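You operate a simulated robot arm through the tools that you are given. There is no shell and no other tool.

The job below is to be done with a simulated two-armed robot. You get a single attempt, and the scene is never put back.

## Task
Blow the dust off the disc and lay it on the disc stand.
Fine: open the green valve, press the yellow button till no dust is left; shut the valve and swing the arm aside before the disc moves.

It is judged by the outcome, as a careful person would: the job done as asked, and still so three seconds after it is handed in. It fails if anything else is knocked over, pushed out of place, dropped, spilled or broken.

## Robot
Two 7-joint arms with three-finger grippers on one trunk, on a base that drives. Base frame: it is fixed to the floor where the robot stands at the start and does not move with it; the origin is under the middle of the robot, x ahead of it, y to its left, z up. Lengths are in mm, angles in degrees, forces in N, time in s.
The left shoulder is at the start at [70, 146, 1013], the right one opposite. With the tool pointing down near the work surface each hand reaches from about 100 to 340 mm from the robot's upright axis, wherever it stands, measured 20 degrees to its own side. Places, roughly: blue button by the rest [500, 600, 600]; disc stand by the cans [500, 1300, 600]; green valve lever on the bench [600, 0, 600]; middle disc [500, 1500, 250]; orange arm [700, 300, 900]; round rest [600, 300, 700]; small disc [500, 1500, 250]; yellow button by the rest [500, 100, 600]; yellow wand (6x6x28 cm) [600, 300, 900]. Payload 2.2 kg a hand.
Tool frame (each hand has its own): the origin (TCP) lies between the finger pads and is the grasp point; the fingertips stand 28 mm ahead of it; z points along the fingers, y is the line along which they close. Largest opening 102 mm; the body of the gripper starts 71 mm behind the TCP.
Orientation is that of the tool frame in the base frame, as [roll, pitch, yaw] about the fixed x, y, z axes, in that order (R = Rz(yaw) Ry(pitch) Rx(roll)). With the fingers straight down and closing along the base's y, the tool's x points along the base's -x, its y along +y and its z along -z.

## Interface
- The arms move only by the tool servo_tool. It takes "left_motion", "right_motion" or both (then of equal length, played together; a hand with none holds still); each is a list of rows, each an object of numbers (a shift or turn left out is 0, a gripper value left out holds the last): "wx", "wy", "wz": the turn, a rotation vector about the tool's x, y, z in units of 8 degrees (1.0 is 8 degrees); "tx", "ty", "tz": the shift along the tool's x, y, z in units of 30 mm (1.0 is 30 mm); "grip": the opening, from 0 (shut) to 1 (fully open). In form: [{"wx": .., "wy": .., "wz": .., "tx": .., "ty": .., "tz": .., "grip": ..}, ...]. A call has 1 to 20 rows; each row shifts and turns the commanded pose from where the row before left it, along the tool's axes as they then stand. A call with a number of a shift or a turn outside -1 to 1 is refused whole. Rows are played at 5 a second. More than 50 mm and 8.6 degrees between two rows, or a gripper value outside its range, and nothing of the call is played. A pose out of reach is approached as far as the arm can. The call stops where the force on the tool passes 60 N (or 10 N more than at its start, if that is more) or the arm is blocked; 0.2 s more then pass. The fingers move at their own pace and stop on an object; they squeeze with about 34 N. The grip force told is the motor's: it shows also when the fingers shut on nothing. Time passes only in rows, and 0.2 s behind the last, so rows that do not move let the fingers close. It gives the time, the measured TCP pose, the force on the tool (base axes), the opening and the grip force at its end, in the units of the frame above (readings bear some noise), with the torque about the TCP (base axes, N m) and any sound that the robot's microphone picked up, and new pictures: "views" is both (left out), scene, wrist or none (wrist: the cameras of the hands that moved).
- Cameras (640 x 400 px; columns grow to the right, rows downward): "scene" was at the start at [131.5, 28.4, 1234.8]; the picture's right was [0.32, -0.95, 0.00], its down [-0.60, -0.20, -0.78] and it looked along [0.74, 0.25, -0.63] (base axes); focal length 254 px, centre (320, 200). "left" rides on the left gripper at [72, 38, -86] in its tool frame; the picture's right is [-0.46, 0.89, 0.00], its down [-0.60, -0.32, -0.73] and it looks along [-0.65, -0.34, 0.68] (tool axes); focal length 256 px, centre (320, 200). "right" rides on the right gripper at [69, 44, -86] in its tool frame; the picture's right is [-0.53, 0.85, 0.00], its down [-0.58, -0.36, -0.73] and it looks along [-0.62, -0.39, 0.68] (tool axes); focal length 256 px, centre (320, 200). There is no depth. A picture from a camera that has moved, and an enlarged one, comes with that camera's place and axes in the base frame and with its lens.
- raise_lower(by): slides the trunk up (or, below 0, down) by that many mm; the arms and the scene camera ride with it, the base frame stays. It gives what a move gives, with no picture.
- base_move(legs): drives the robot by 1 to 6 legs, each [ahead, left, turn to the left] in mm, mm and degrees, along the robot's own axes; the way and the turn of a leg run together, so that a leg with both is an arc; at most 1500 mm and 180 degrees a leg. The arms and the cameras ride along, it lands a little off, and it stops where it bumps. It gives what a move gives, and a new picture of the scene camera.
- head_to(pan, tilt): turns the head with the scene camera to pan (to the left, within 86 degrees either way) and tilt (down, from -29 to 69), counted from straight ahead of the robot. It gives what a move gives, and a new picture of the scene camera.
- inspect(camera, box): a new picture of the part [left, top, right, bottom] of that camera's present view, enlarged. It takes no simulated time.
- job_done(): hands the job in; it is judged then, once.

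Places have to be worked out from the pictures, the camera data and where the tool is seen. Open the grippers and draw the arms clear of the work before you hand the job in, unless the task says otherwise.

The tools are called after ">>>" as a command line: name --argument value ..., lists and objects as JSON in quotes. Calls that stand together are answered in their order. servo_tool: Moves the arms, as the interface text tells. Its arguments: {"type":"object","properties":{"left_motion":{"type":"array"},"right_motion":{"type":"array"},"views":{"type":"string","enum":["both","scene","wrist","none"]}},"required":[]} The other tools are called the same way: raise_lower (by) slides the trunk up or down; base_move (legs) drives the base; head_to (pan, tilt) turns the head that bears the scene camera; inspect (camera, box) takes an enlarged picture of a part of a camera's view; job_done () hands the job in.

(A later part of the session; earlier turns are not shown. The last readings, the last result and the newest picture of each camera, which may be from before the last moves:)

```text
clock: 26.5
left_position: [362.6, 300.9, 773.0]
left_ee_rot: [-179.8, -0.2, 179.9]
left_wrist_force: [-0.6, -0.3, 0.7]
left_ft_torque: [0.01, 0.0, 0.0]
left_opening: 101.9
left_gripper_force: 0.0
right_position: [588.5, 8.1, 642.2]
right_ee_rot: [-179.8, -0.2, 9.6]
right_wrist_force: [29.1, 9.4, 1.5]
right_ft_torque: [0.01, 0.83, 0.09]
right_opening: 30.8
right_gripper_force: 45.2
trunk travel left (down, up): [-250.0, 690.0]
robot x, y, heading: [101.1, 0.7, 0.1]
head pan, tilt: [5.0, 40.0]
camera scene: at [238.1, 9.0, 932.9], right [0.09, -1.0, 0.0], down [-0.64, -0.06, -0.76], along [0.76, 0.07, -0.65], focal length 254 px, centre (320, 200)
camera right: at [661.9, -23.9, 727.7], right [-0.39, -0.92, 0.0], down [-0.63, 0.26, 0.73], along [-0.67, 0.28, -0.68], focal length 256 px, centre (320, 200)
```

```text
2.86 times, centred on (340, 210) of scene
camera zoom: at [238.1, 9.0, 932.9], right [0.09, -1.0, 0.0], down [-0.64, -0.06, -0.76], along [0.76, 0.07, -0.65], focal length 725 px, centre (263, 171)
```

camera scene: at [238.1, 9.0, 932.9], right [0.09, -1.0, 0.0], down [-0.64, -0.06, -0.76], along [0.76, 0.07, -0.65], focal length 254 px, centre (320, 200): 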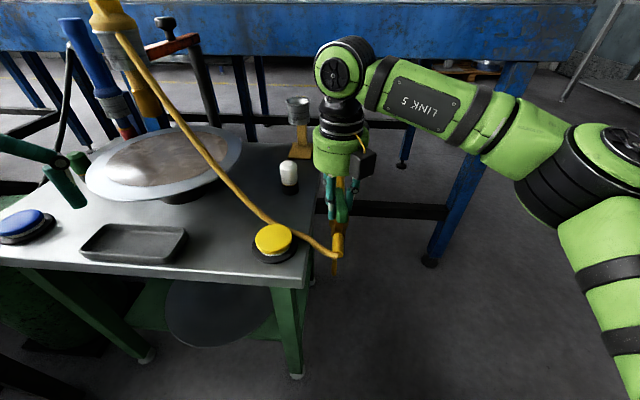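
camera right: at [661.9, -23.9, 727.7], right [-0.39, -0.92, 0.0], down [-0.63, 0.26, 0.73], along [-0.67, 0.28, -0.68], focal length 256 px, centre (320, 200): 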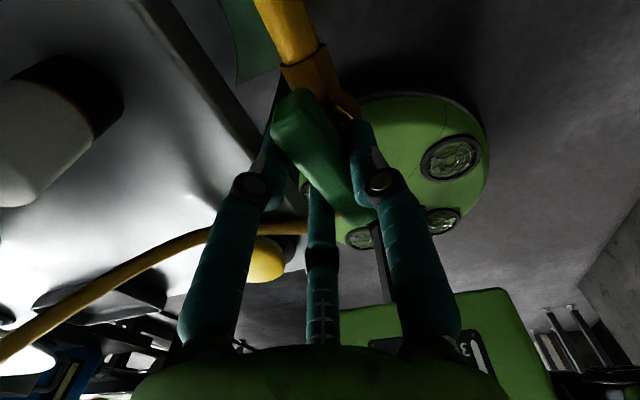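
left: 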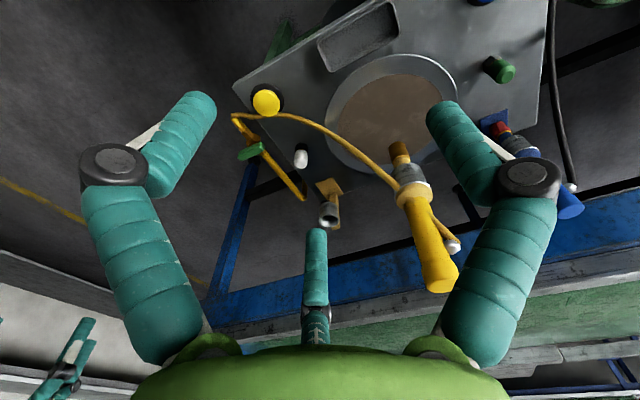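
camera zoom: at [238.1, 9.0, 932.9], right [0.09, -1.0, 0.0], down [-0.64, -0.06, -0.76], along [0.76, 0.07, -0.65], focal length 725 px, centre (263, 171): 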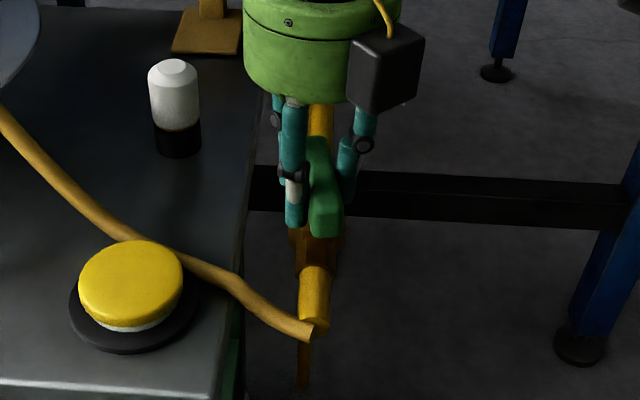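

Lever nearly along the pipe. I finish the last ~12° and watch for the end stop torque.

>>> servo_tool --right_motion '[{"tx": 0.1}, {"wz": 0.5}, {"wz": 0.4}, {"wz": 0.4}]' --views "wrist"

>>> inspect --camera "scene" --box '[280, 140, 400, 280]'

```text
clock: 27.5
left_position: [360.2, 300.0, 774.4]
left_ee_rot: [-180.0, -0.2, -179.9]
left_wrist_force: [-0.5, 0.4, -0.7]
left_ft_torque: [0.03, -0.04, 0.01]
left_opening: 102.0
left_gripper_force: 0.1
right_position: [588.8, 8.4, 640.9]
right_ee_rot: [179.9, 0.0, -0.5]
right_wrist_force: [13.1, 1.4, -9.2]
right_ft_torque: [-0.05, -1.25, 0.35]
right_opening: 30.9
right_gripper_force: 44.8
trunk travel left (down, up): [-250.0, 690.0]
robot x, y, heading: [97.7, -2.7, -0.0]
head pan, tilt: [5.0, 40.0]
camera right: at [656.4, -36.6, 727.6], right [-0.54, -0.84, 0.0], down [-0.57, 0.37, 0.73], along [-0.61, 0.4, -0.68], focal length 256 px, centre (320, 200)
```

right: 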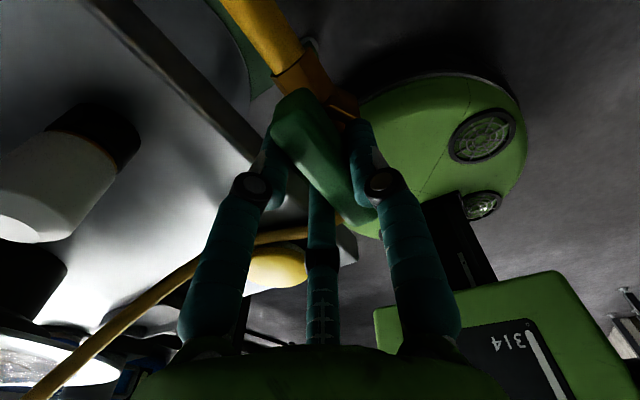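

```text
2.86 times, centred on (340, 210) of scene
camera zoom: at [236.9, 8.1, 932.9], right [0.09, -1.0, 0.0], down [-0.64, -0.06, -0.76], along [0.76, 0.07, -0.64], focal length 725 px, centre (263, 171)
```

zoom: 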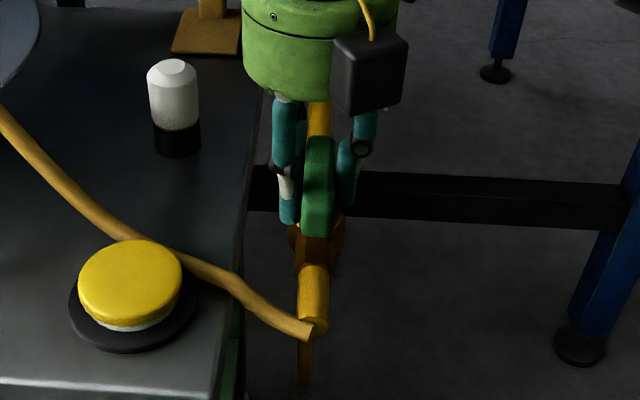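

Lever now lines up with the pipe. I turn a touch more to feel the end stop.

>>> servo_tool --right_motion '[{"wz": 0.4}, {}]' --views "none"

```text
clock: 28.1
left_position: [361.0, 300.1, 774.8]
left_ee_rot: [180.0, -0.1, -180.0]
left_wrist_force: [-0.9, 0.4, 0.4]
left_ft_torque: [0.02, 0.02, -0.01]
left_opening: 102.1
left_gripper_force: 0.0
right_position: [589.9, 8.0, 640.6]
right_ee_rot: [180.0, 0.1, -3.7]
right_wrist_force: [14.1, -2.0, -9.6]
right_ft_torque: [-0.12, -0.57, 1.63]
right_opening: 30.7
right_gripper_force: 45.4
trunk travel left (down, up): [-250.0, 690.0]
robot x, y, heading: [100.3, 4.1, -0.1]
head pan, tilt: [5.0, 40.0]
```

End stop felt (1.6 Nm): the valve is open. I release, rise, and look at the result; then I head for the yellow button at about [508, 109, 619].

>>> servo_tool --right_motion '[{"wz": -0.3}, {"grip": 1}, {}, {}, {"tz": -0.5}, {"tz": -1}, {"tz": -1}, {"tz": -1}, {"tz": -0.5}]'

```text
clock: 30.1
left_position: [358.8, 300.6, 775.9]
left_ee_rot: [180.0, 0.1, 180.0]
left_wrist_force: [-1.0, -0.3, 0.2]
left_ft_torque: [-0.04, -0.03, -0.03]
left_opening: 102.1
left_gripper_force: 0.0
right_position: [587.7, 8.5, 762.5]
right_ee_rot: [-179.9, 0.0, -1.3]
right_wrist_force: [-0.1, 0.1, -0.3]
right_ft_torque: [0.0, 0.01, 0.01]
right_opening: 101.9
right_gripper_force: 0.1
trunk travel left (down, up): [-250.0, 690.0]
robot x, y, heading: [98.2, -0.6, 0.1]
head pan, tilt: [5.0, 40.0]
camera scene: at [234.8, 7.9, 933.3], right [0.09, -1.0, 0.0], down [-0.64, -0.06, -0.77], along [0.76, 0.07, -0.64], focal length 254 px, centre (320, 200)
camera right: at [654.6, -38.4, 849.4], right [-0.55, -0.83, 0.0], down [-0.57, 0.38, 0.73], along [-0.61, 0.4, -0.68], focal length 256 px, centre (320, 200)
```

scene: 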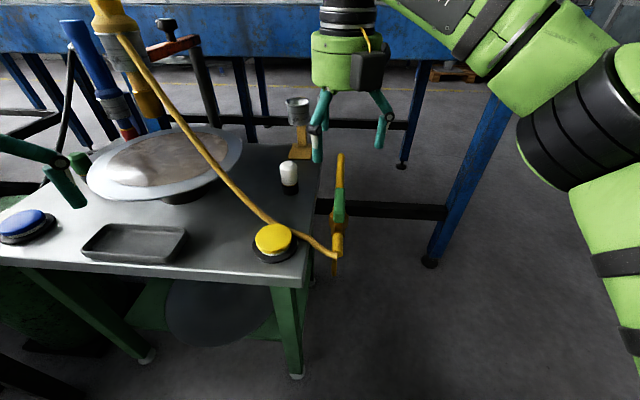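
right: 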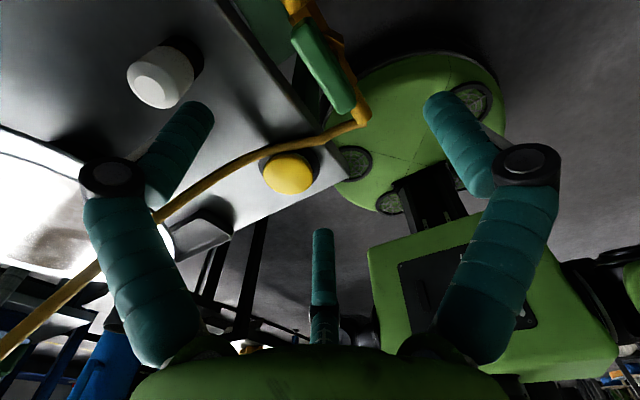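

Valve reads open (lever along pipe). I close the right fingers and move above the yellow button at about [507, 107].

>>> servo_tool --right_motion '[{"tx": -0.7, "ty": -0.8, "grip": 0}, {"tx": -0.7, "ty": -0.8}, {"tx": -0.7, "ty": -0.8}, {"tx": -0.63, "ty": -0.88}, {"tz": 0.9}, {"tz": 0.9}]'

>>> inspect --camera "scene" --box '[200, 120, 360, 280]'

```text
clock: 31.5
left_position: [359.9, 300.3, 775.1]
left_ee_rot: [-179.9, 0.0, -180.0]
left_wrist_force: [0.8, -0.1, -0.2]
left_ft_torque: [0.03, -0.02, -0.04]
left_opening: 102.1
left_gripper_force: 0.1
right_position: [507.5, 108.0, 707.5]
right_ee_rot: [-179.9, -0.2, -1.3]
right_wrist_force: [0.8, -0.4, 0.4]
right_ft_torque: [-0.01, -0.01, -0.03]
right_opening: 2.1
right_gripper_force: 31.6
trunk travel left (down, up): [-250.0, 690.0]
robot x, y, heading: [99.3, 1.6, 0.1]
head pan, tilt: [5.0, 40.0]
camera scene: at [235.1, 8.0, 933.3], right [0.09, -1.0, 0.0], down [-0.64, -0.06, -0.77], along [0.76, 0.07, -0.64], focal length 254 px, centre (320, 200)
camera right: at [574.6, 62.6, 793.7], right [-0.55, -0.83, 0.0], down [-0.57, 0.38, 0.73], along [-0.61, 0.41, -0.68], focal length 256 px, centre (320, 200)
```

scene: 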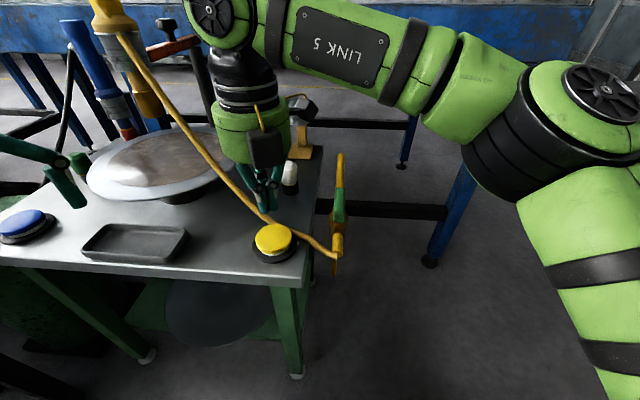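
right: 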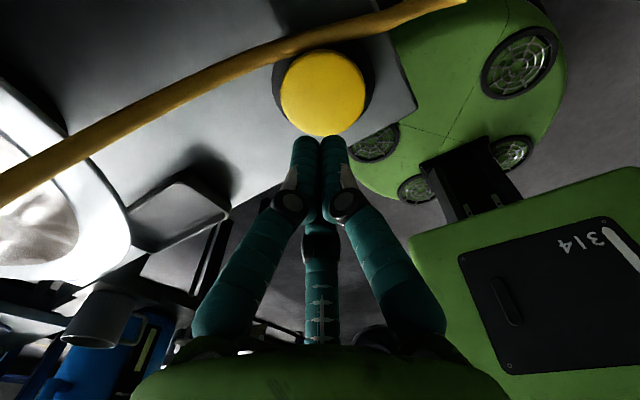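

```text
2.50 times, centred on (280, 200) of scene
camera zoom: at [235.1, 8.0, 933.3], right [0.09, -1.0, 0.0], down [-0.64, -0.06, -0.77], along [0.76, 0.07, -0.64], focal length 634 px, centre (420, 200)
```

zoom: 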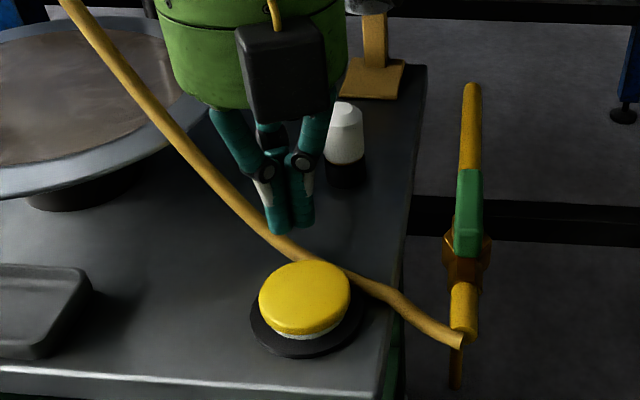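

The hand is right above the button (≈[507,106,617]). I descend so the tips just reach it, then press lightly.

>>> servo_tool --right_motion '[{"tz": 0.8}, {"tz": 0.8}, {"tz": 0.3}, {"tz": 0.15}]' --views "both"

```text
clock: 32.5
left_position: [359.7, 299.1, 775.3]
left_ee_rot: [-180.0, 0.1, -180.0]
left_wrist_force: [-1.1, -0.7, 0.4]
left_ft_torque: [0.02, 0.02, -0.02]
left_opening: 102.1
left_gripper_force: 0.0
right_position: [506.1, 110.0, 646.1]
right_ee_rot: [-179.9, -0.1, -1.2]
right_wrist_force: [-0.2, 0.1, 1.5]
right_ft_torque: [-0.02, 0.01, -0.01]
right_opening: 6.1
right_gripper_force: 31.2
trunk travel left (down, up): [-250.0, 690.0]
robot x, y, heading: [98.8, -1.8, -0.0]
head pan, tilt: [5.0, 40.0]
camera scene: at [234.7, 7.9, 933.4], right [0.09, -1.0, 0.0], down [-0.64, -0.06, -0.77], along [0.76, 0.07, -0.64], focal length 254 px, centre (320, 200)
camera right: at [574.8, 64.0, 733.2], right [-0.55, -0.83, 0.0], down [-0.57, 0.38, 0.73], along [-0.61, 0.41, -0.68], focal length 256 px, centre (320, 200)
```

scene: 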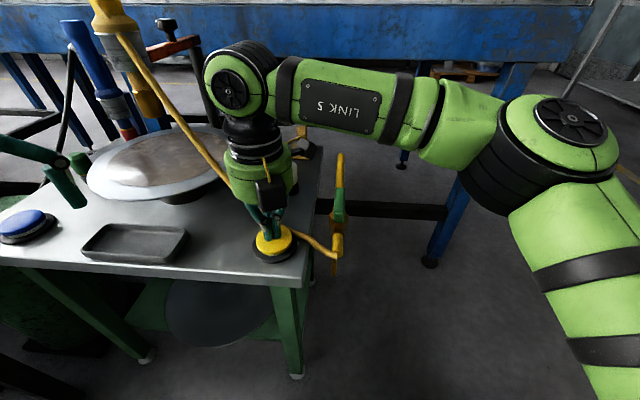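
right: 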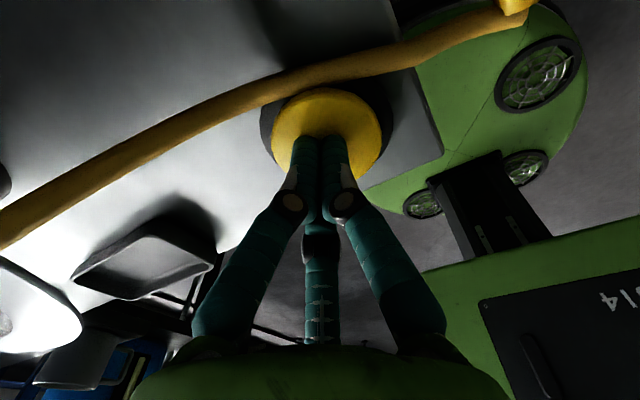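

Tips just touch the button (1.5 N). I take a baseline zoom of the disc, then press in a few mm.

>>> inspect --camera "scene" --box '[70, 80, 260, 220]'

>>> servo_tool --right_motion '[{"tz": 0.1}, {"tz": 0.1}, {"tz": 0.1}]' --views "scene"

>>> inspect --camera "scene" --box '[70, 80, 260, 220]'

```text
2.86 times, centred on (165, 150) of scene
camera zoom: at [234.7, 7.9, 933.4], right [0.09, -1.0, 0.0], down [-0.64, -0.06, -0.77], along [0.76, 0.07, -0.64], focal length 725 px, centre (763, 343)
```

zoom: 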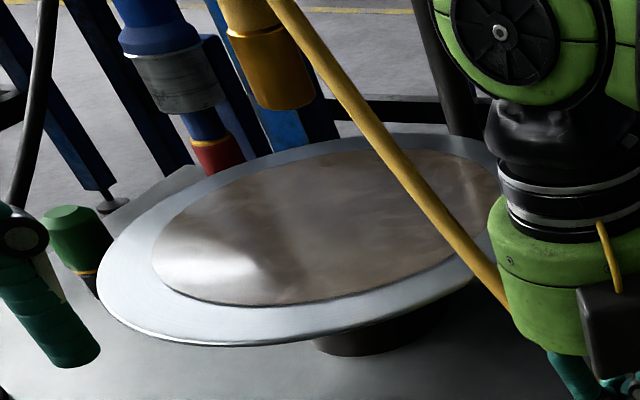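

```text
clock: 33.3
left_position: [358.0, 300.2, 775.6]
left_ee_rot: [180.0, 0.1, 179.9]
left_wrist_force: [0.2, 0.9, 0.1]
left_ft_torque: [-0.02, 0.0, -0.01]
left_opening: 101.9
left_gripper_force: 0.0
right_position: [507.4, 108.9, 639.4]
right_ee_rot: [-179.8, -0.3, -1.4]
right_wrist_force: [3.3, 2.9, 13.6]
right_ft_torque: [0.01, -0.07, 0.12]
right_opening: 6.0
right_gripper_force: 30.9
trunk travel left (down, up): [-250.0, 690.0]
robot x, y, heading: [98.9, 0.5, 0.1]
head pan, tilt: [5.0, 40.0]
heard: click
camera scene: at [234.1, 7.9, 933.7], right [0.09, -1.0, 0.0], down [-0.64, -0.06, -0.77], along [0.76, 0.07, -0.64], focal length 254 px, centre (320, 200)
```

scene: 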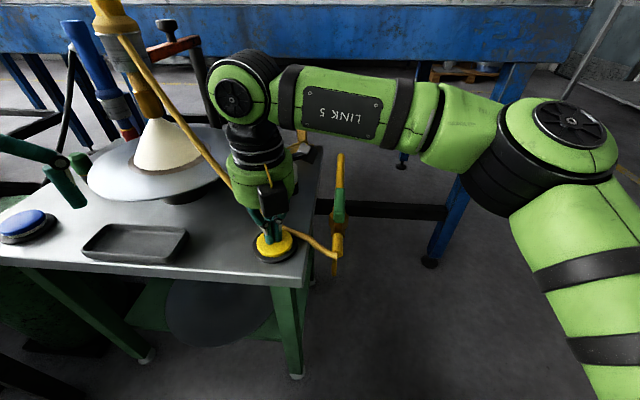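

```text
2.86 times, centred on (165, 150) of scene
camera zoom: at [234.1, 7.9, 933.7], right [0.09, -1.0, 0.0], down [-0.64, -0.06, -0.77], along [0.76, 0.07, -0.64], focal length 725 px, centre (763, 343)
```

zoom: 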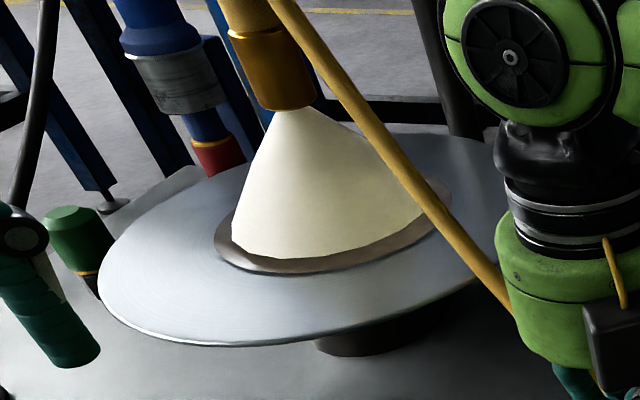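

A click, and the air cone is blowing the dust off; the brown patch is shrinking. I hold the button still a bit longer.

>>> servo_tool --right_motion '[{}, {}]' --views "none"

>>> inspect --camera "scene" --box '[70, 80, 260, 220]'

```text
clock: 33.9
left_position: [359.4, 300.8, 775.7]
left_ee_rot: [-179.9, 0.0, -180.0]
left_wrist_force: [0.1, 0.5, -0.7]
left_ft_torque: [0.02, -0.01, 0.0]
left_opening: 101.9
left_gripper_force: 0.0
right_position: [507.9, 108.0, 639.7]
right_ee_rot: [-179.8, -0.3, -1.3]
right_wrist_force: [5.7, 5.4, 19.1]
right_ft_torque: [0.13, -0.11, 0.06]
right_opening: 6.0
right_gripper_force: 31.9
trunk travel left (down, up): [-250.0, 690.0]
robot x, y, heading: [97.7, 0.2, 0.1]
head pan, tilt: [5.0, 40.0]
```

```text
2.86 times, centred on (165, 150) of scene
camera zoom: at [234.0, 8.0, 933.6], right [0.09, -1.0, 0.0], down [-0.64, -0.06, -0.77], along [0.76, 0.07, -0.64], focal length 725 px, centre (763, 343)
```

zoom: 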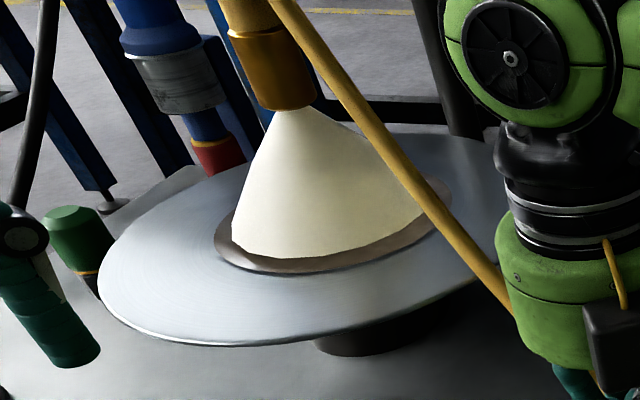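

The patch looks unchanged since 0.6 s ago; I hold a bit longer to see whether it shrinks by holding or per press.

>>> servo_tool --right_motion '[{}, {}, {}, {}]' --views "none"

>>> inspect --camera "scene" --box '[70, 80, 260, 220]'

```text
clock: 34.9
left_position: [358.0, 299.4, 775.7]
left_ee_rot: [180.0, 0.1, -180.0]
left_wrist_force: [0.2, 0.1, -0.7]
left_ft_torque: [0.03, -0.02, -0.04]
left_opening: 102.5
left_gripper_force: 0.1
right_position: [507.6, 108.3, 638.0]
right_ee_rot: [-179.9, -0.2, -1.4]
right_wrist_force: [8.7, 5.2, 22.8]
right_ft_torque: [0.1, -0.19, -0.02]
right_opening: 6.1
right_gripper_force: 31.5
trunk travel left (down, up): [-250.0, 690.0]
robot x, y, heading: [101.1, 7.0, -0.2]
head pan, tilt: [5.0, 40.0]
```

```text
2.86 times, centred on (165, 150) of scene
camera zoom: at [233.9, 7.9, 933.5], right [0.09, -1.0, 0.0], down [-0.64, -0.06, -0.77], along [0.76, 0.07, -0.64], focal length 725 px, centre (763, 343)
```

zoom: 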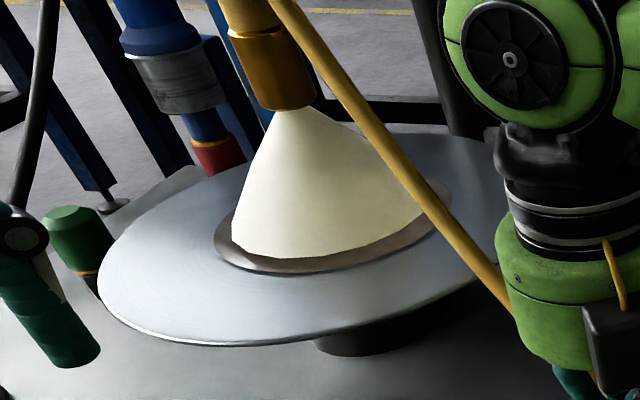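

Holding changes nothing, so dust goes per press. I release the button (rise ~12 mm) and look at the disc.

>>> servo_tool --right_motion '[{"tz": -0.3}, {"tz": -0.25}, {}]' --views "none"

>>> inspect --camera "scene" --box '[70, 80, 260, 220]'

```text
clock: 35.7
left_position: [359.1, 299.9, 774.6]
left_ee_rot: [-179.9, 0.0, 180.0]
left_wrist_force: [-0.1, 0.6, 0.4]
left_ft_torque: [0.01, -0.01, -0.02]
left_opening: 101.9
left_gripper_force: 0.0
right_position: [506.5, 108.3, 652.4]
right_ee_rot: [180.0, 0.0, -1.2]
right_wrist_force: [-0.5, 0.4, -1.0]
right_ft_torque: [0.0, 0.02, 0.03]
right_opening: 2.1
right_gripper_force: 31.4
trunk travel left (down, up): [-250.0, 690.0]
robot x, y, heading: [97.5, 0.4, 0.2]
head pan, tilt: [5.0, 40.0]
```

```text
2.86 times, centred on (165, 150) of scene
camera zoom: at [234.9, 7.9, 933.2], right [0.09, -1.0, 0.0], down [-0.64, -0.06, -0.77], along [0.76, 0.07, -0.64], focal length 725 px, centre (763, 343)
```

zoom: 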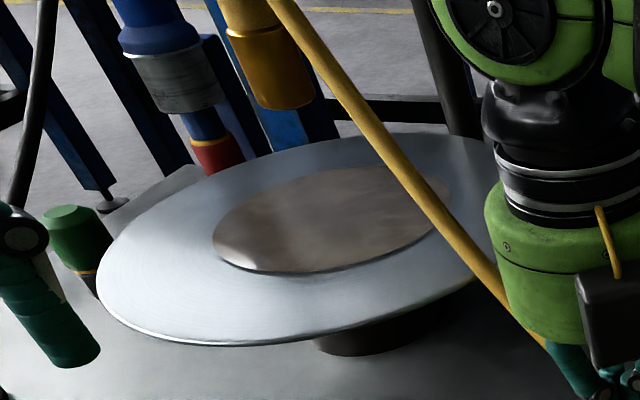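

Air stopped; the patch shrank once. I press again and release, then look.

>>> servo_tool --right_motion '[{"tz": 0.3}, {"tz": 0.25}, {}, {}, {"tz": -0.3}, {"tz": -0.25}, {}]' --views "none"

>>> inspect --camera "scene" --box '[70, 80, 260, 220]'

```text
clock: 37.3
left_position: [358.1, 299.6, 774.5]
left_ee_rot: [180.0, -0.1, 179.9]
left_wrist_force: [-0.1, -0.3, 0.2]
left_ft_torque: [-0.03, 0.0, -0.01]
left_opening: 102.0
left_gripper_force: 0.1
right_position: [505.4, 107.3, 653.9]
right_ee_rot: [179.9, 0.0, -1.2]
right_wrist_force: [0.0, 0.5, 0.7]
right_ft_torque: [0.02, 0.03, -0.01]
right_opening: 2.0
right_gripper_force: 31.1
trunk travel left (down, up): [-250.0, 690.0]
robot x, y, heading: [99.0, -1.7, 0.2]
head pan, tilt: [5.0, 40.0]
heard: click
```

```text
2.86 times, centred on (165, 150) of scene
camera zoom: at [234.9, 7.9, 933.2], right [0.09, -1.0, 0.0], down [-0.64, -0.06, -0.77], along [0.76, 0.07, -0.64], focal length 725 px, centre (763, 343)
```

zoom: 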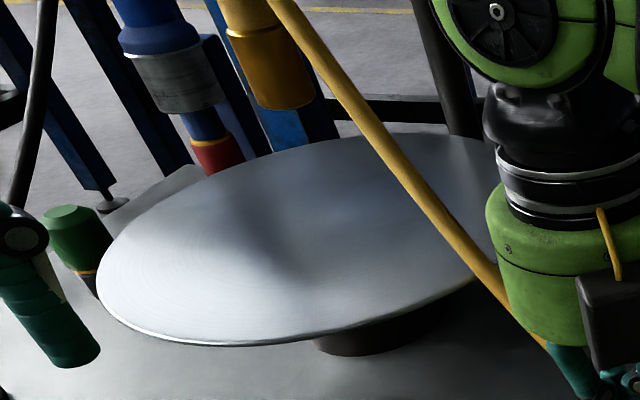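

The disc now looks free of dust. Next I shut the valve: right hand up, back over the lever at [583, 8], and open.

>>> servo_tool --right_motion '[{"tz": -1}, {"tz": -1}, {"tz": -1}, {"tz": -0.6}, {"tx": 0.65, "ty": 0.8, "grip": 1}, {"tx": 0.65, "ty": 0.8}, {"tx": 0.65, "ty": 0.8}, {"tx": 0.6, "ty": 0.9}]'

>>> inspect --camera "scene" --box '[70, 80, 260, 220]'

>>> inspect --camera "left" --box '[0, 0, 640, 400]'

```text
clock: 39.1
left_position: [360.1, 300.4, 776.3]
left_ee_rot: [180.0, 0.0, 180.0]
left_wrist_force: [-0.1, 0.6, -0.7]
left_ft_torque: [-0.01, -0.03, -0.01]
left_opening: 102.1
left_gripper_force: 0.0
right_position: [580.2, 7.4, 760.8]
right_ee_rot: [-179.9, 0.1, -1.2]
right_wrist_force: [-0.3, -0.3, 1.2]
right_ft_torque: [0.0, -0.04, 0.01]
right_opening: 101.8
right_gripper_force: 0.1
trunk travel left (down, up): [-250.0, 690.0]
robot x, y, heading: [97.5, -2.2, 0.0]
head pan, tilt: [5.0, 40.0]
camera scene: at [235.2, 7.5, 933.3], right [0.09, -1.0, 0.0], down [-0.64, -0.06, -0.77], along [0.76, 0.07, -0.64], focal length 254 px, centre (320, 200)
camera right: at [647.5, -37.8, 848.1], right [-0.55, -0.83, 0.0], down [-0.57, 0.38, 0.73], along [-0.61, 0.4, -0.68], focal length 256 px, centre (320, 200)
```

scene: 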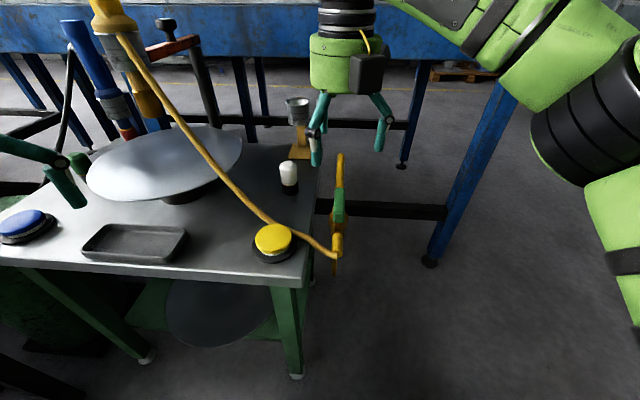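
right: 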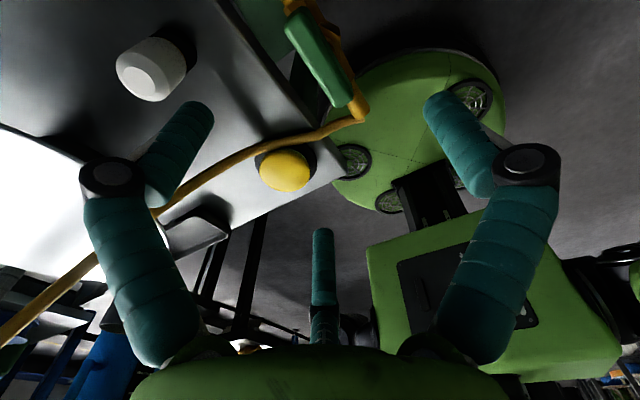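

```text
2.86 times, centred on (165, 150) of scene
camera zoom: at [235.2, 7.5, 933.3], right [0.09, -1.0, 0.0], down [-0.64, -0.06, -0.77], along [0.76, 0.07, -0.64], focal length 725 px, centre (763, 343)
```

zoom: 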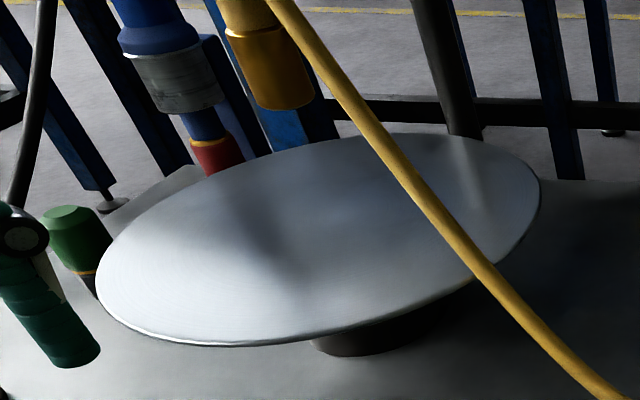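

```text
1.00 times, centred on (320, 200) of left (not enlarged: the box is as wide or as high as the picture)
camera zoom: at [288.6, 336.2, 861.1], right [0.46, 0.89, 0.0], down [0.6, -0.32, 0.73], along [0.65, -0.34, -0.68], focal length 256 px, centre (320, 200)
```

zoom: 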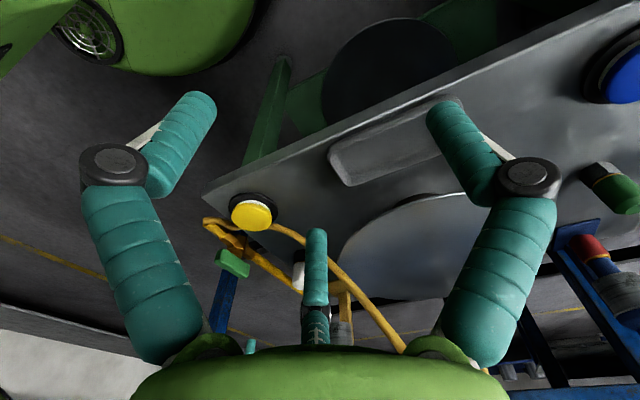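

The disc is clean. I descend onto the lever and grip it.

>>> servo_tool --right_motion '[{"tz": 1}, {"tz": 1}, {"tz": 1}, {"tz": 1}, {"grip": 0.5}, {"grip": 0}, {}, {}, {}]' --views "wrist"

```text
clock: 41.1
left_position: [359.7, 299.9, 775.3]
left_ee_rot: [180.0, 0.2, -180.0]
left_wrist_force: [0.0, 0.0, 0.2]
left_ft_torque: [0.02, 0.05, 0.01]
left_opening: 102.0
left_gripper_force: 0.1
right_position: [579.5, 7.0, 640.3]
right_ee_rot: [-179.9, -0.1, -1.3]
right_wrist_force: [-2.1, -6.5, 1.7]
right_ft_torque: [-0.2, -0.12, 0.49]
right_opening: 31.0
right_gripper_force: 45.0
trunk travel left (down, up): [-250.0, 690.0]
robot x, y, heading: [99.3, 4.0, 0.0]
head pan, tilt: [5.0, 40.0]
camera right: at [646.5, -37.6, 727.6], right [-0.55, -0.83, 0.0], down [-0.57, 0.38, 0.73], along [-0.61, 0.4, -0.68], focal length 256 px, centre (320, 200)
```

right: 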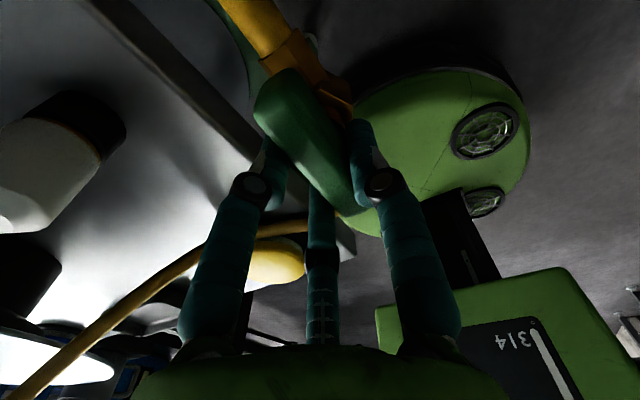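

Gripped with small loads. I turn counter‑clockwise back to closed in stages.

>>> servo_tool --right_motion '[{"wz": -0.7}, {"wz": -0.7}, {"wz": -0.7}, {"wz": -0.7}, {"wz": -0.7}, {"wz": -0.7}]' --views "none"

```text
clock: 42.5
left_position: [358.8, 298.1, 776.2]
left_ee_rot: [179.7, 0.3, -179.9]
left_wrist_force: [-0.7, -0.7, -0.2]
left_ft_torque: [-0.01, -0.01, -0.03]
left_opening: 102.1
left_gripper_force: 0.1
right_position: [576.8, 4.3, 640.9]
right_ee_rot: [179.8, 0.7, 32.4]
right_wrist_force: [-32.1, -23.6, -18.8]
right_ft_torque: [-0.07, 0.25, -0.21]
right_opening: 31.0
right_gripper_force: 44.8
trunk travel left (down, up): [-250.0, 690.0]
robot x, y, heading: [95.8, 2.3, 0.1]
head pan, tilt: [5.0, 40.0]
```

Side load has grown to ~40 N, so I ease the hand along it and continue.

>>> servo_tool --right_motion '[{"tx": -0.12, "tz": 0.05}, {"wz": -0.6}, {"wz": -0.6}, {"wz": -0.6}, {"wz": -0.6}]' --views "none"

```text
clock: 43.7
left_position: [358.5, 297.5, 776.5]
left_ee_rot: [179.8, 0.1, 180.0]
left_wrist_force: [0.6, -0.3, 0.3]
left_ft_torque: [0.0, -0.02, 0.01]
left_opening: 101.8
left_gripper_force: 0.1
right_position: [577.5, 1.1, 641.5]
right_ee_rot: [179.9, 0.3, 51.5]
right_wrist_force: [-16.5, -25.1, -8.5]
right_ft_torque: [-0.18, 0.24, -0.17]
right_opening: 30.8
right_gripper_force: 45.4
trunk travel left (down, up): [-250.0, 690.0]
robot x, y, heading: [103.6, 0.9, 0.3]
head pan, tilt: [5.0, 40.0]
```

>>> servo_tool --right_motion '[{"tx": -0.1}, {"wz": -0.6}, {"wz": -0.6}, {"wz": -0.6}, {"wz": -0.6}]' --views "none"

```text
clock: 44.9
left_position: [359.3, 297.0, 776.4]
left_ee_rot: [179.8, 0.0, 180.0]
left_wrist_force: [0.6, -0.3, 0.7]
left_ft_torque: [-0.01, 0.03, -0.01]
left_opening: 102.2
left_gripper_force: 0.1
right_position: [578.2, -2.4, 640.4]
right_ee_rot: [179.9, 0.1, 70.5]
right_wrist_force: [9.0, -28.3, 3.7]
right_ft_torque: [-0.71, -0.22, -0.2]
right_opening: 30.9
right_gripper_force: 44.9
trunk travel left (down, up): [-250.0, 690.0]
robot x, y, heading: [103.2, 0.3, -0.1]
head pan, tilt: [5.0, 40.0]
```

>>> servo_tool --right_motion '[{"tx": -0.09, "ty": 0.05}, {"wz": -0.6}, {"wz": -0.6}, {"wz": -0.6}, {"wz": -0.6}]' --views "wrist"

>>> inspect --camera "scene" --box '[280, 140, 400, 280]'

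```text
clock: 46.1
left_position: [359.5, 297.5, 775.9]
left_ee_rot: [179.9, -0.1, -180.0]
left_wrist_force: [0.9, -0.2, 1.4]
left_ft_torque: [0.03, -0.02, 0.03]
left_opening: 101.8
left_gripper_force: 0.1
right_position: [579.7, -4.2, 640.0]
right_ee_rot: [179.4, 0.0, 89.6]
right_wrist_force: [19.8, -23.3, 17.2]
right_ft_torque: [-0.91, -0.49, -0.26]
right_opening: 30.9
right_gripper_force: 44.6
trunk travel left (down, up): [-250.0, 690.0]
robot x, y, heading: [99.2, -1.6, 0.1]
head pan, tilt: [5.0, 40.0]
camera right: at [622.5, 64.4, 728.1], right [0.84, -0.54, 0.01], down [-0.38, -0.57, 0.73], along [-0.39, -0.62, -0.69], focal length 256 px, centre (320, 200)
```

right: 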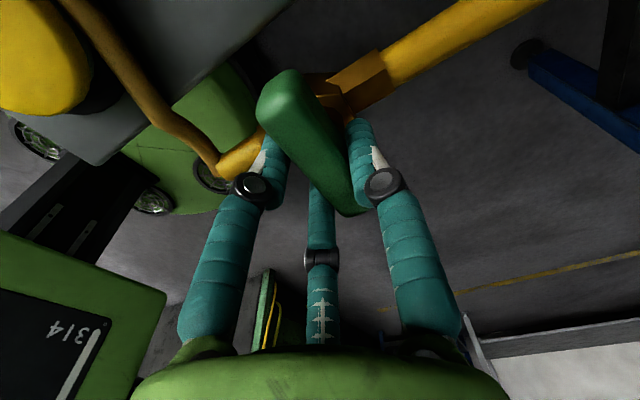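

```text
2.86 times, centred on (340, 210) of scene
camera zoom: at [235.4, 5.6, 933.4], right [0.09, -1.0, 0.0], down [-0.64, -0.05, -0.77], along [0.76, 0.07, -0.64], focal length 725 px, centre (263, 171)
```

zoom: 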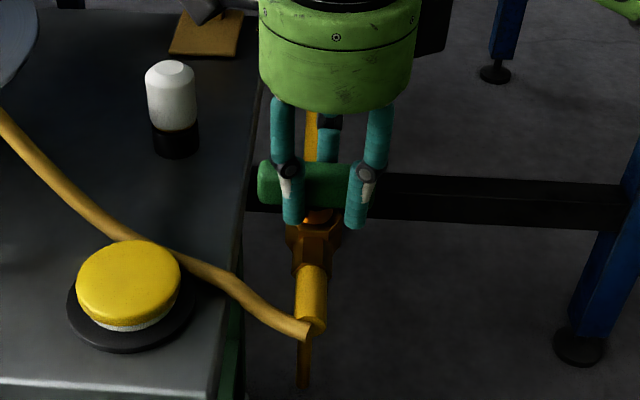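

The lever is across the pipe again. I turn 4° more to seat it against its stop.

>>> servo_tool --right_motion '[{"wz": -0.3, "tx": -0.06}, {"wz": -0.3}, {}]' --views "none"

```text
clock: 46.9
left_position: [360.0, 298.3, 776.0]
left_ee_rot: [179.9, -0.1, 180.0]
left_wrist_force: [0.0, 0.5, 0.8]
left_ft_torque: [0.01, 0.03, 0.01]
left_opening: 101.8
left_gripper_force: 0.0
right_position: [580.3, -4.3, 641.0]
right_ee_rot: [179.3, 0.0, 94.2]
right_wrist_force: [21.0, -17.5, 20.7]
right_ft_torque: [-0.81, -0.37, -1.56]
right_opening: 31.0
right_gripper_force: 45.1
trunk travel left (down, up): [-250.0, 690.0]
robot x, y, heading: [96.4, 2.9, 0.1]
head pan, tilt: [5.0, 40.0]
```

Torque −1.6 Nm: at its closed stop. I turn back slightly to unload, release, and rise straight up.

>>> servo_tool --right_motion '[{"wz": 0.4}, {"grip": 1}, {}, {}, {"tz": -0.5}, {"tz": -1}, {"tz": -1}, {"tz": -1}, {"tz": -1}]'

>>> inspect --camera "scene" --box '[280, 140, 400, 280]'

```text
clock: 48.9
left_position: [359.9, 299.7, 773.9]
left_ee_rot: [179.9, 0.2, -180.0]
left_wrist_force: [0.1, -0.6, -0.7]
left_ft_torque: [0.03, -0.04, -0.01]
left_opening: 101.8
left_gripper_force: 0.1
right_position: [578.0, -1.6, 775.7]
right_ee_rot: [179.8, -0.1, 91.7]
right_wrist_force: [0.4, -1.3, 0.5]
right_ft_torque: [0.03, -0.03, -0.02]
right_opening: 102.1
right_gripper_force: 0.1
trunk travel left (down, up): [-250.0, 690.0]
robot x, y, heading: [99.4, -5.1, 0.0]
head pan, tilt: [5.0, 40.0]
camera scene: at [234.4, 8.2, 933.3], right [0.09, -1.0, 0.0], down [-0.64, -0.06, -0.77], along [0.76, 0.07, -0.64], focal length 254 px, centre (320, 200)
camera right: at [617.6, 68.5, 863.0], right [0.86, -0.51, 0.0], down [-0.35, -0.59, 0.73], along [-0.37, -0.63, -0.68], focal length 256 px, centre (320, 200)
```

scene: 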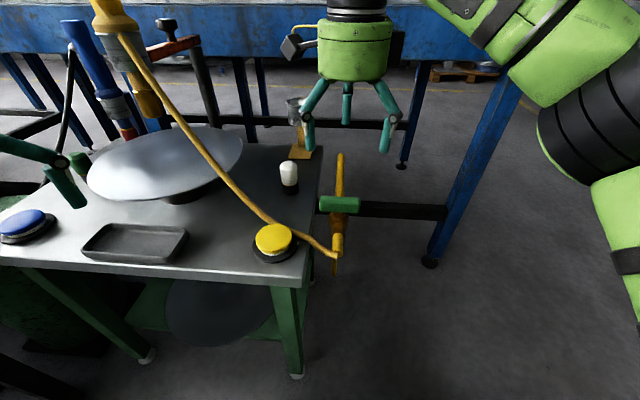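
right: 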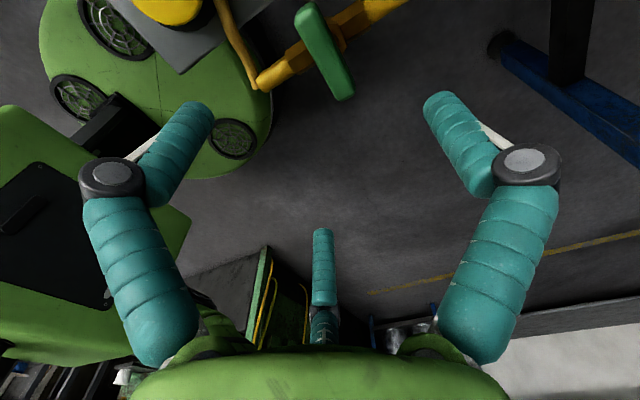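

```text
2.86 times, centred on (340, 210) of scene
camera zoom: at [234.4, 8.2, 933.3], right [0.09, -1.0, 0.0], down [-0.64, -0.06, -0.77], along [0.76, 0.07, -0.64], focal length 725 px, centre (263, 171)
```

zoom: 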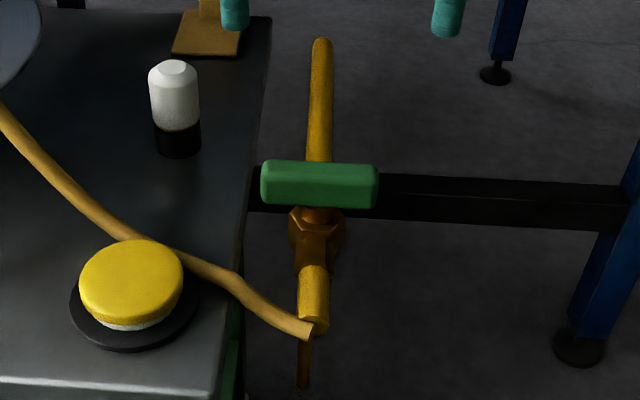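

Valve is shut as at the start. Now I look at the wand and the orange arm.

>>> head_to --pan 25 --tilt 20

>>> inspect --camera "scene" --box '[140, 60, 460, 320]'

```text
clock: 49.7
left_position: [359.1, 299.7, 774.3]
left_ee_rot: [179.9, 0.0, 179.9]
left_wrist_force: [-0.9, -0.2, -0.6]
left_ft_torque: [0.04, 0.0, -0.02]
left_opening: 101.8
left_gripper_force: 0.0
right_position: [577.8, -1.3, 775.0]
right_ee_rot: [179.9, 0.0, 91.5]
right_wrist_force: [-0.6, 0.2, 0.6]
right_ft_torque: [-0.01, -0.01, 0.02]
right_opening: 102.0
right_gripper_force: 0.0
trunk travel left (down, up): [-250.0, 690.0]
robot x, y, heading: [101.4, 1.3, 0.2]
head pan, tilt: [25.0, 20.0]
camera scene: at [234.7, 39.8, 964.6], right [0.42, -0.91, 0.0], down [-0.31, -0.14, -0.94], along [0.85, 0.4, -0.34], focal length 254 px, centre (320, 200)
```

scene: 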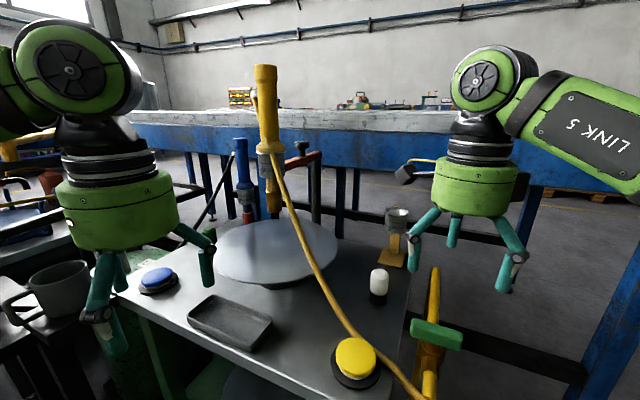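

```text
1.54 times, centred on (300, 190) of scene
camera zoom: at [234.7, 39.8, 964.6], right [0.42, -0.91, 0.0], down [-0.31, -0.14, -0.94], along [0.85, 0.4, -0.34], focal length 390 px, centre (351, 215)
```

zoom: 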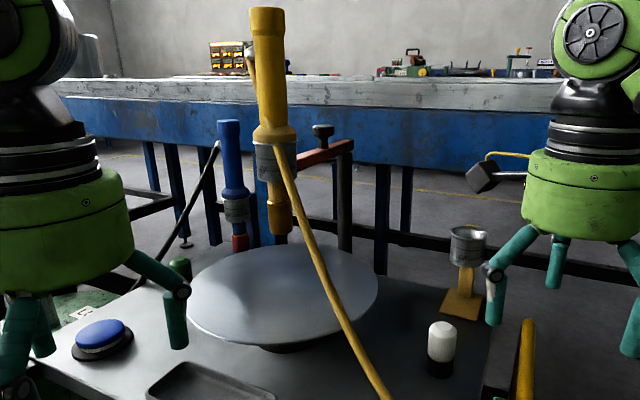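

Knob on the orange arm sits near [700, 302, 890], post near [757, 288], wand at [600, 305]. I retract the right hand in front of the bench before driving left.

>>> servo_tool --right_motion '[{"ty": -1}, {"ty": -1}, {"ty": -1}, {"ty": -1}, {"ty": -1}, {"ty": -1}, {"ty": -1}, {"ty": -0.7}]' --left_motion '[{"tx": 0.5}, {"tx": 0.5}, {}, {}, {}, {}, {}, {}]' --views "scene"

```text
clock: 51.5
left_position: [328.6, 300.5, 775.6]
left_ee_rot: [179.9, 0.1, -179.9]
left_wrist_force: [0.2, 0.8, 0.4]
left_ft_torque: [0.02, -0.02, 0.02]
left_opening: 102.2
left_gripper_force: 0.0
right_position: [345.7, -6.6, 775.6]
right_ee_rot: [179.8, 0.0, 91.5]
right_wrist_force: [0.1, 0.5, 0.5]
right_ft_torque: [-0.01, 0.0, -0.02]
right_opening: 101.8
right_gripper_force: 0.0
trunk travel left (down, up): [-250.0, 690.0]
robot x, y, heading: [95.8, 1.2, 0.1]
head pan, tilt: [25.0, 20.0]
camera scene: at [234.5, 39.9, 964.7], right [0.42, -0.91, 0.0], down [-0.31, -0.14, -0.94], along [0.85, 0.4, -0.34], focal length 254 px, centre (320, 200)
```

scene: 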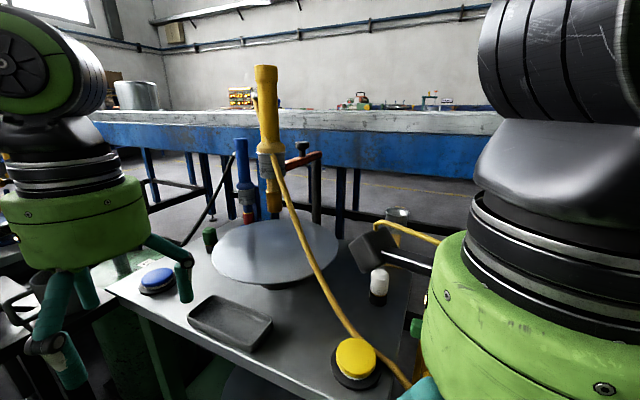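

Both hands are clear of the bench. I raise the trunk 250 mm and drive 250 mm left.

>>> raise_lower --by 250

>>> base_move --legs '[[0, 250, 0]]'

>>> head_to --pan 10 --tilt 40

>>> inspect --camera "scene" --box '[200, 40, 460, 240]'

```text
clock: 54.1
left_position: [329.8, 299.9, 1025.2]
left_ee_rot: [-179.9, 0.0, 179.9]
left_wrist_force: [-0.8, 0.1, 0.4]
left_ft_torque: [-0.03, 0.01, -0.01]
left_opening: 101.9
left_gripper_force: 0.1
right_position: [346.4, -7.2, 1024.8]
right_ee_rot: [179.9, -0.1, 91.6]
right_wrist_force: [-0.6, -0.7, -0.2]
right_ft_torque: [-0.01, -0.04, -0.01]
right_opening: 101.9
right_gripper_force: 0.1
trunk travel left (down, up): [-500.0, 440.0]
robot x, y, heading: [100.2, -2.0, -0.0]
head pan, tilt: [25.0, 20.0]
```

```text
clock: 55.9
left_position: [331.0, 545.3, 1026.1]
left_ee_rot: [180.0, 0.2, 179.8]
left_wrist_force: [0.8, -0.2, 0.4]
left_ft_torque: [-0.03, 0.0, 0.02]
left_opening: 101.9
left_gripper_force: 0.0
right_position: [346.8, 236.9, 1026.0]
right_ee_rot: [179.9, -0.1, 91.3]
right_wrist_force: [-0.4, 0.1, 0.1]
right_ft_torque: [-0.02, -0.01, 0.0]
right_opening: 102.1
right_gripper_force: 0.0
trunk travel left (down, up): [-500.0, 440.0]
robot x, y, heading: [99.9, 246.5, -0.2]
head pan, tilt: [25.0, 20.0]
camera scene: at [235.3, 285.4, 1214.7], right [0.42, -0.91, 0.0], down [-0.31, -0.14, -0.94], along [0.85, 0.39, -0.34], focal length 254 px, centre (320, 200)
```

scene: 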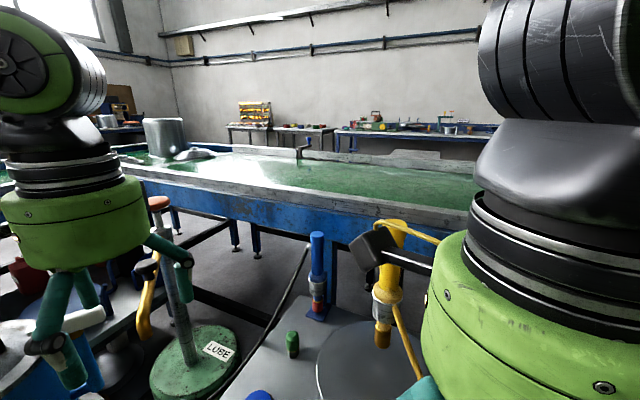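

```text
clock: 56.7
left_position: [330.6, 545.7, 1024.2]
left_ee_rot: [180.0, 0.1, 179.8]
left_wrist_force: [0.1, -0.2, -0.6]
left_ft_torque: [-0.01, 0.01, 0.0]
left_opening: 102.1
left_gripper_force: 0.1
right_position: [347.5, 237.6, 1025.2]
right_ee_rot: [180.0, 0.0, 91.3]
right_wrist_force: [-0.3, -0.8, -0.2]
right_ft_torque: [0.02, 0.0, 0.0]
right_opening: 102.0
right_gripper_force: 0.2
trunk travel left (down, up): [-500.0, 440.0]
robot x, y, heading: [98.3, 245.8, -0.3]
head pan, tilt: [10.0, 40.0]
camera scene: at [234.6, 260.7, 1183.4], right [0.17, -0.99, 0.0], down [-0.63, -0.11, -0.77], along [0.76, 0.13, -0.64], focal length 254 px, centre (320, 200)
```

scene: 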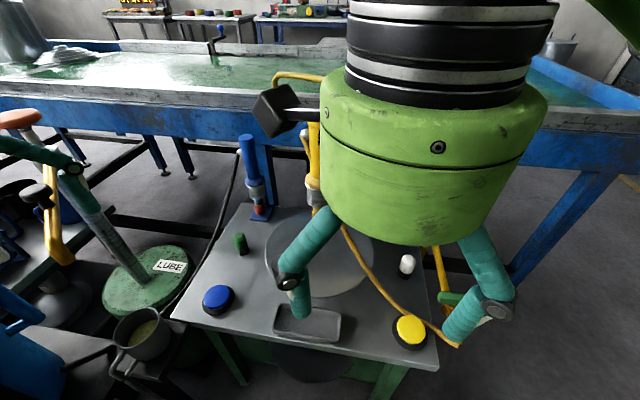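

```text
2.00 times, centred on (330, 140) of scene
camera zoom: at [234.6, 260.7, 1183.4], right [0.17, -0.99, 0.0], down [-0.63, -0.11, -0.77], along [0.76, 0.13, -0.64], focal length 507 px, centre (300, 320)
```

zoom: 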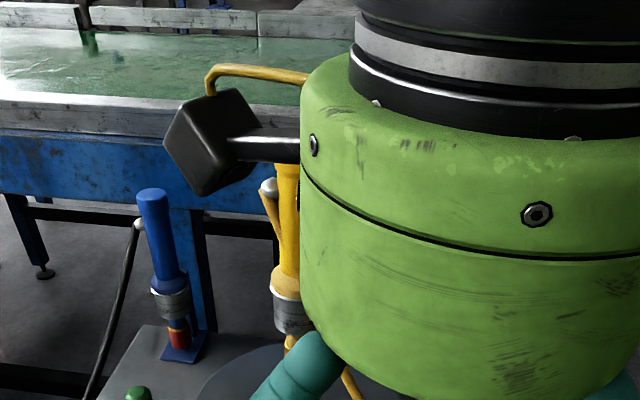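

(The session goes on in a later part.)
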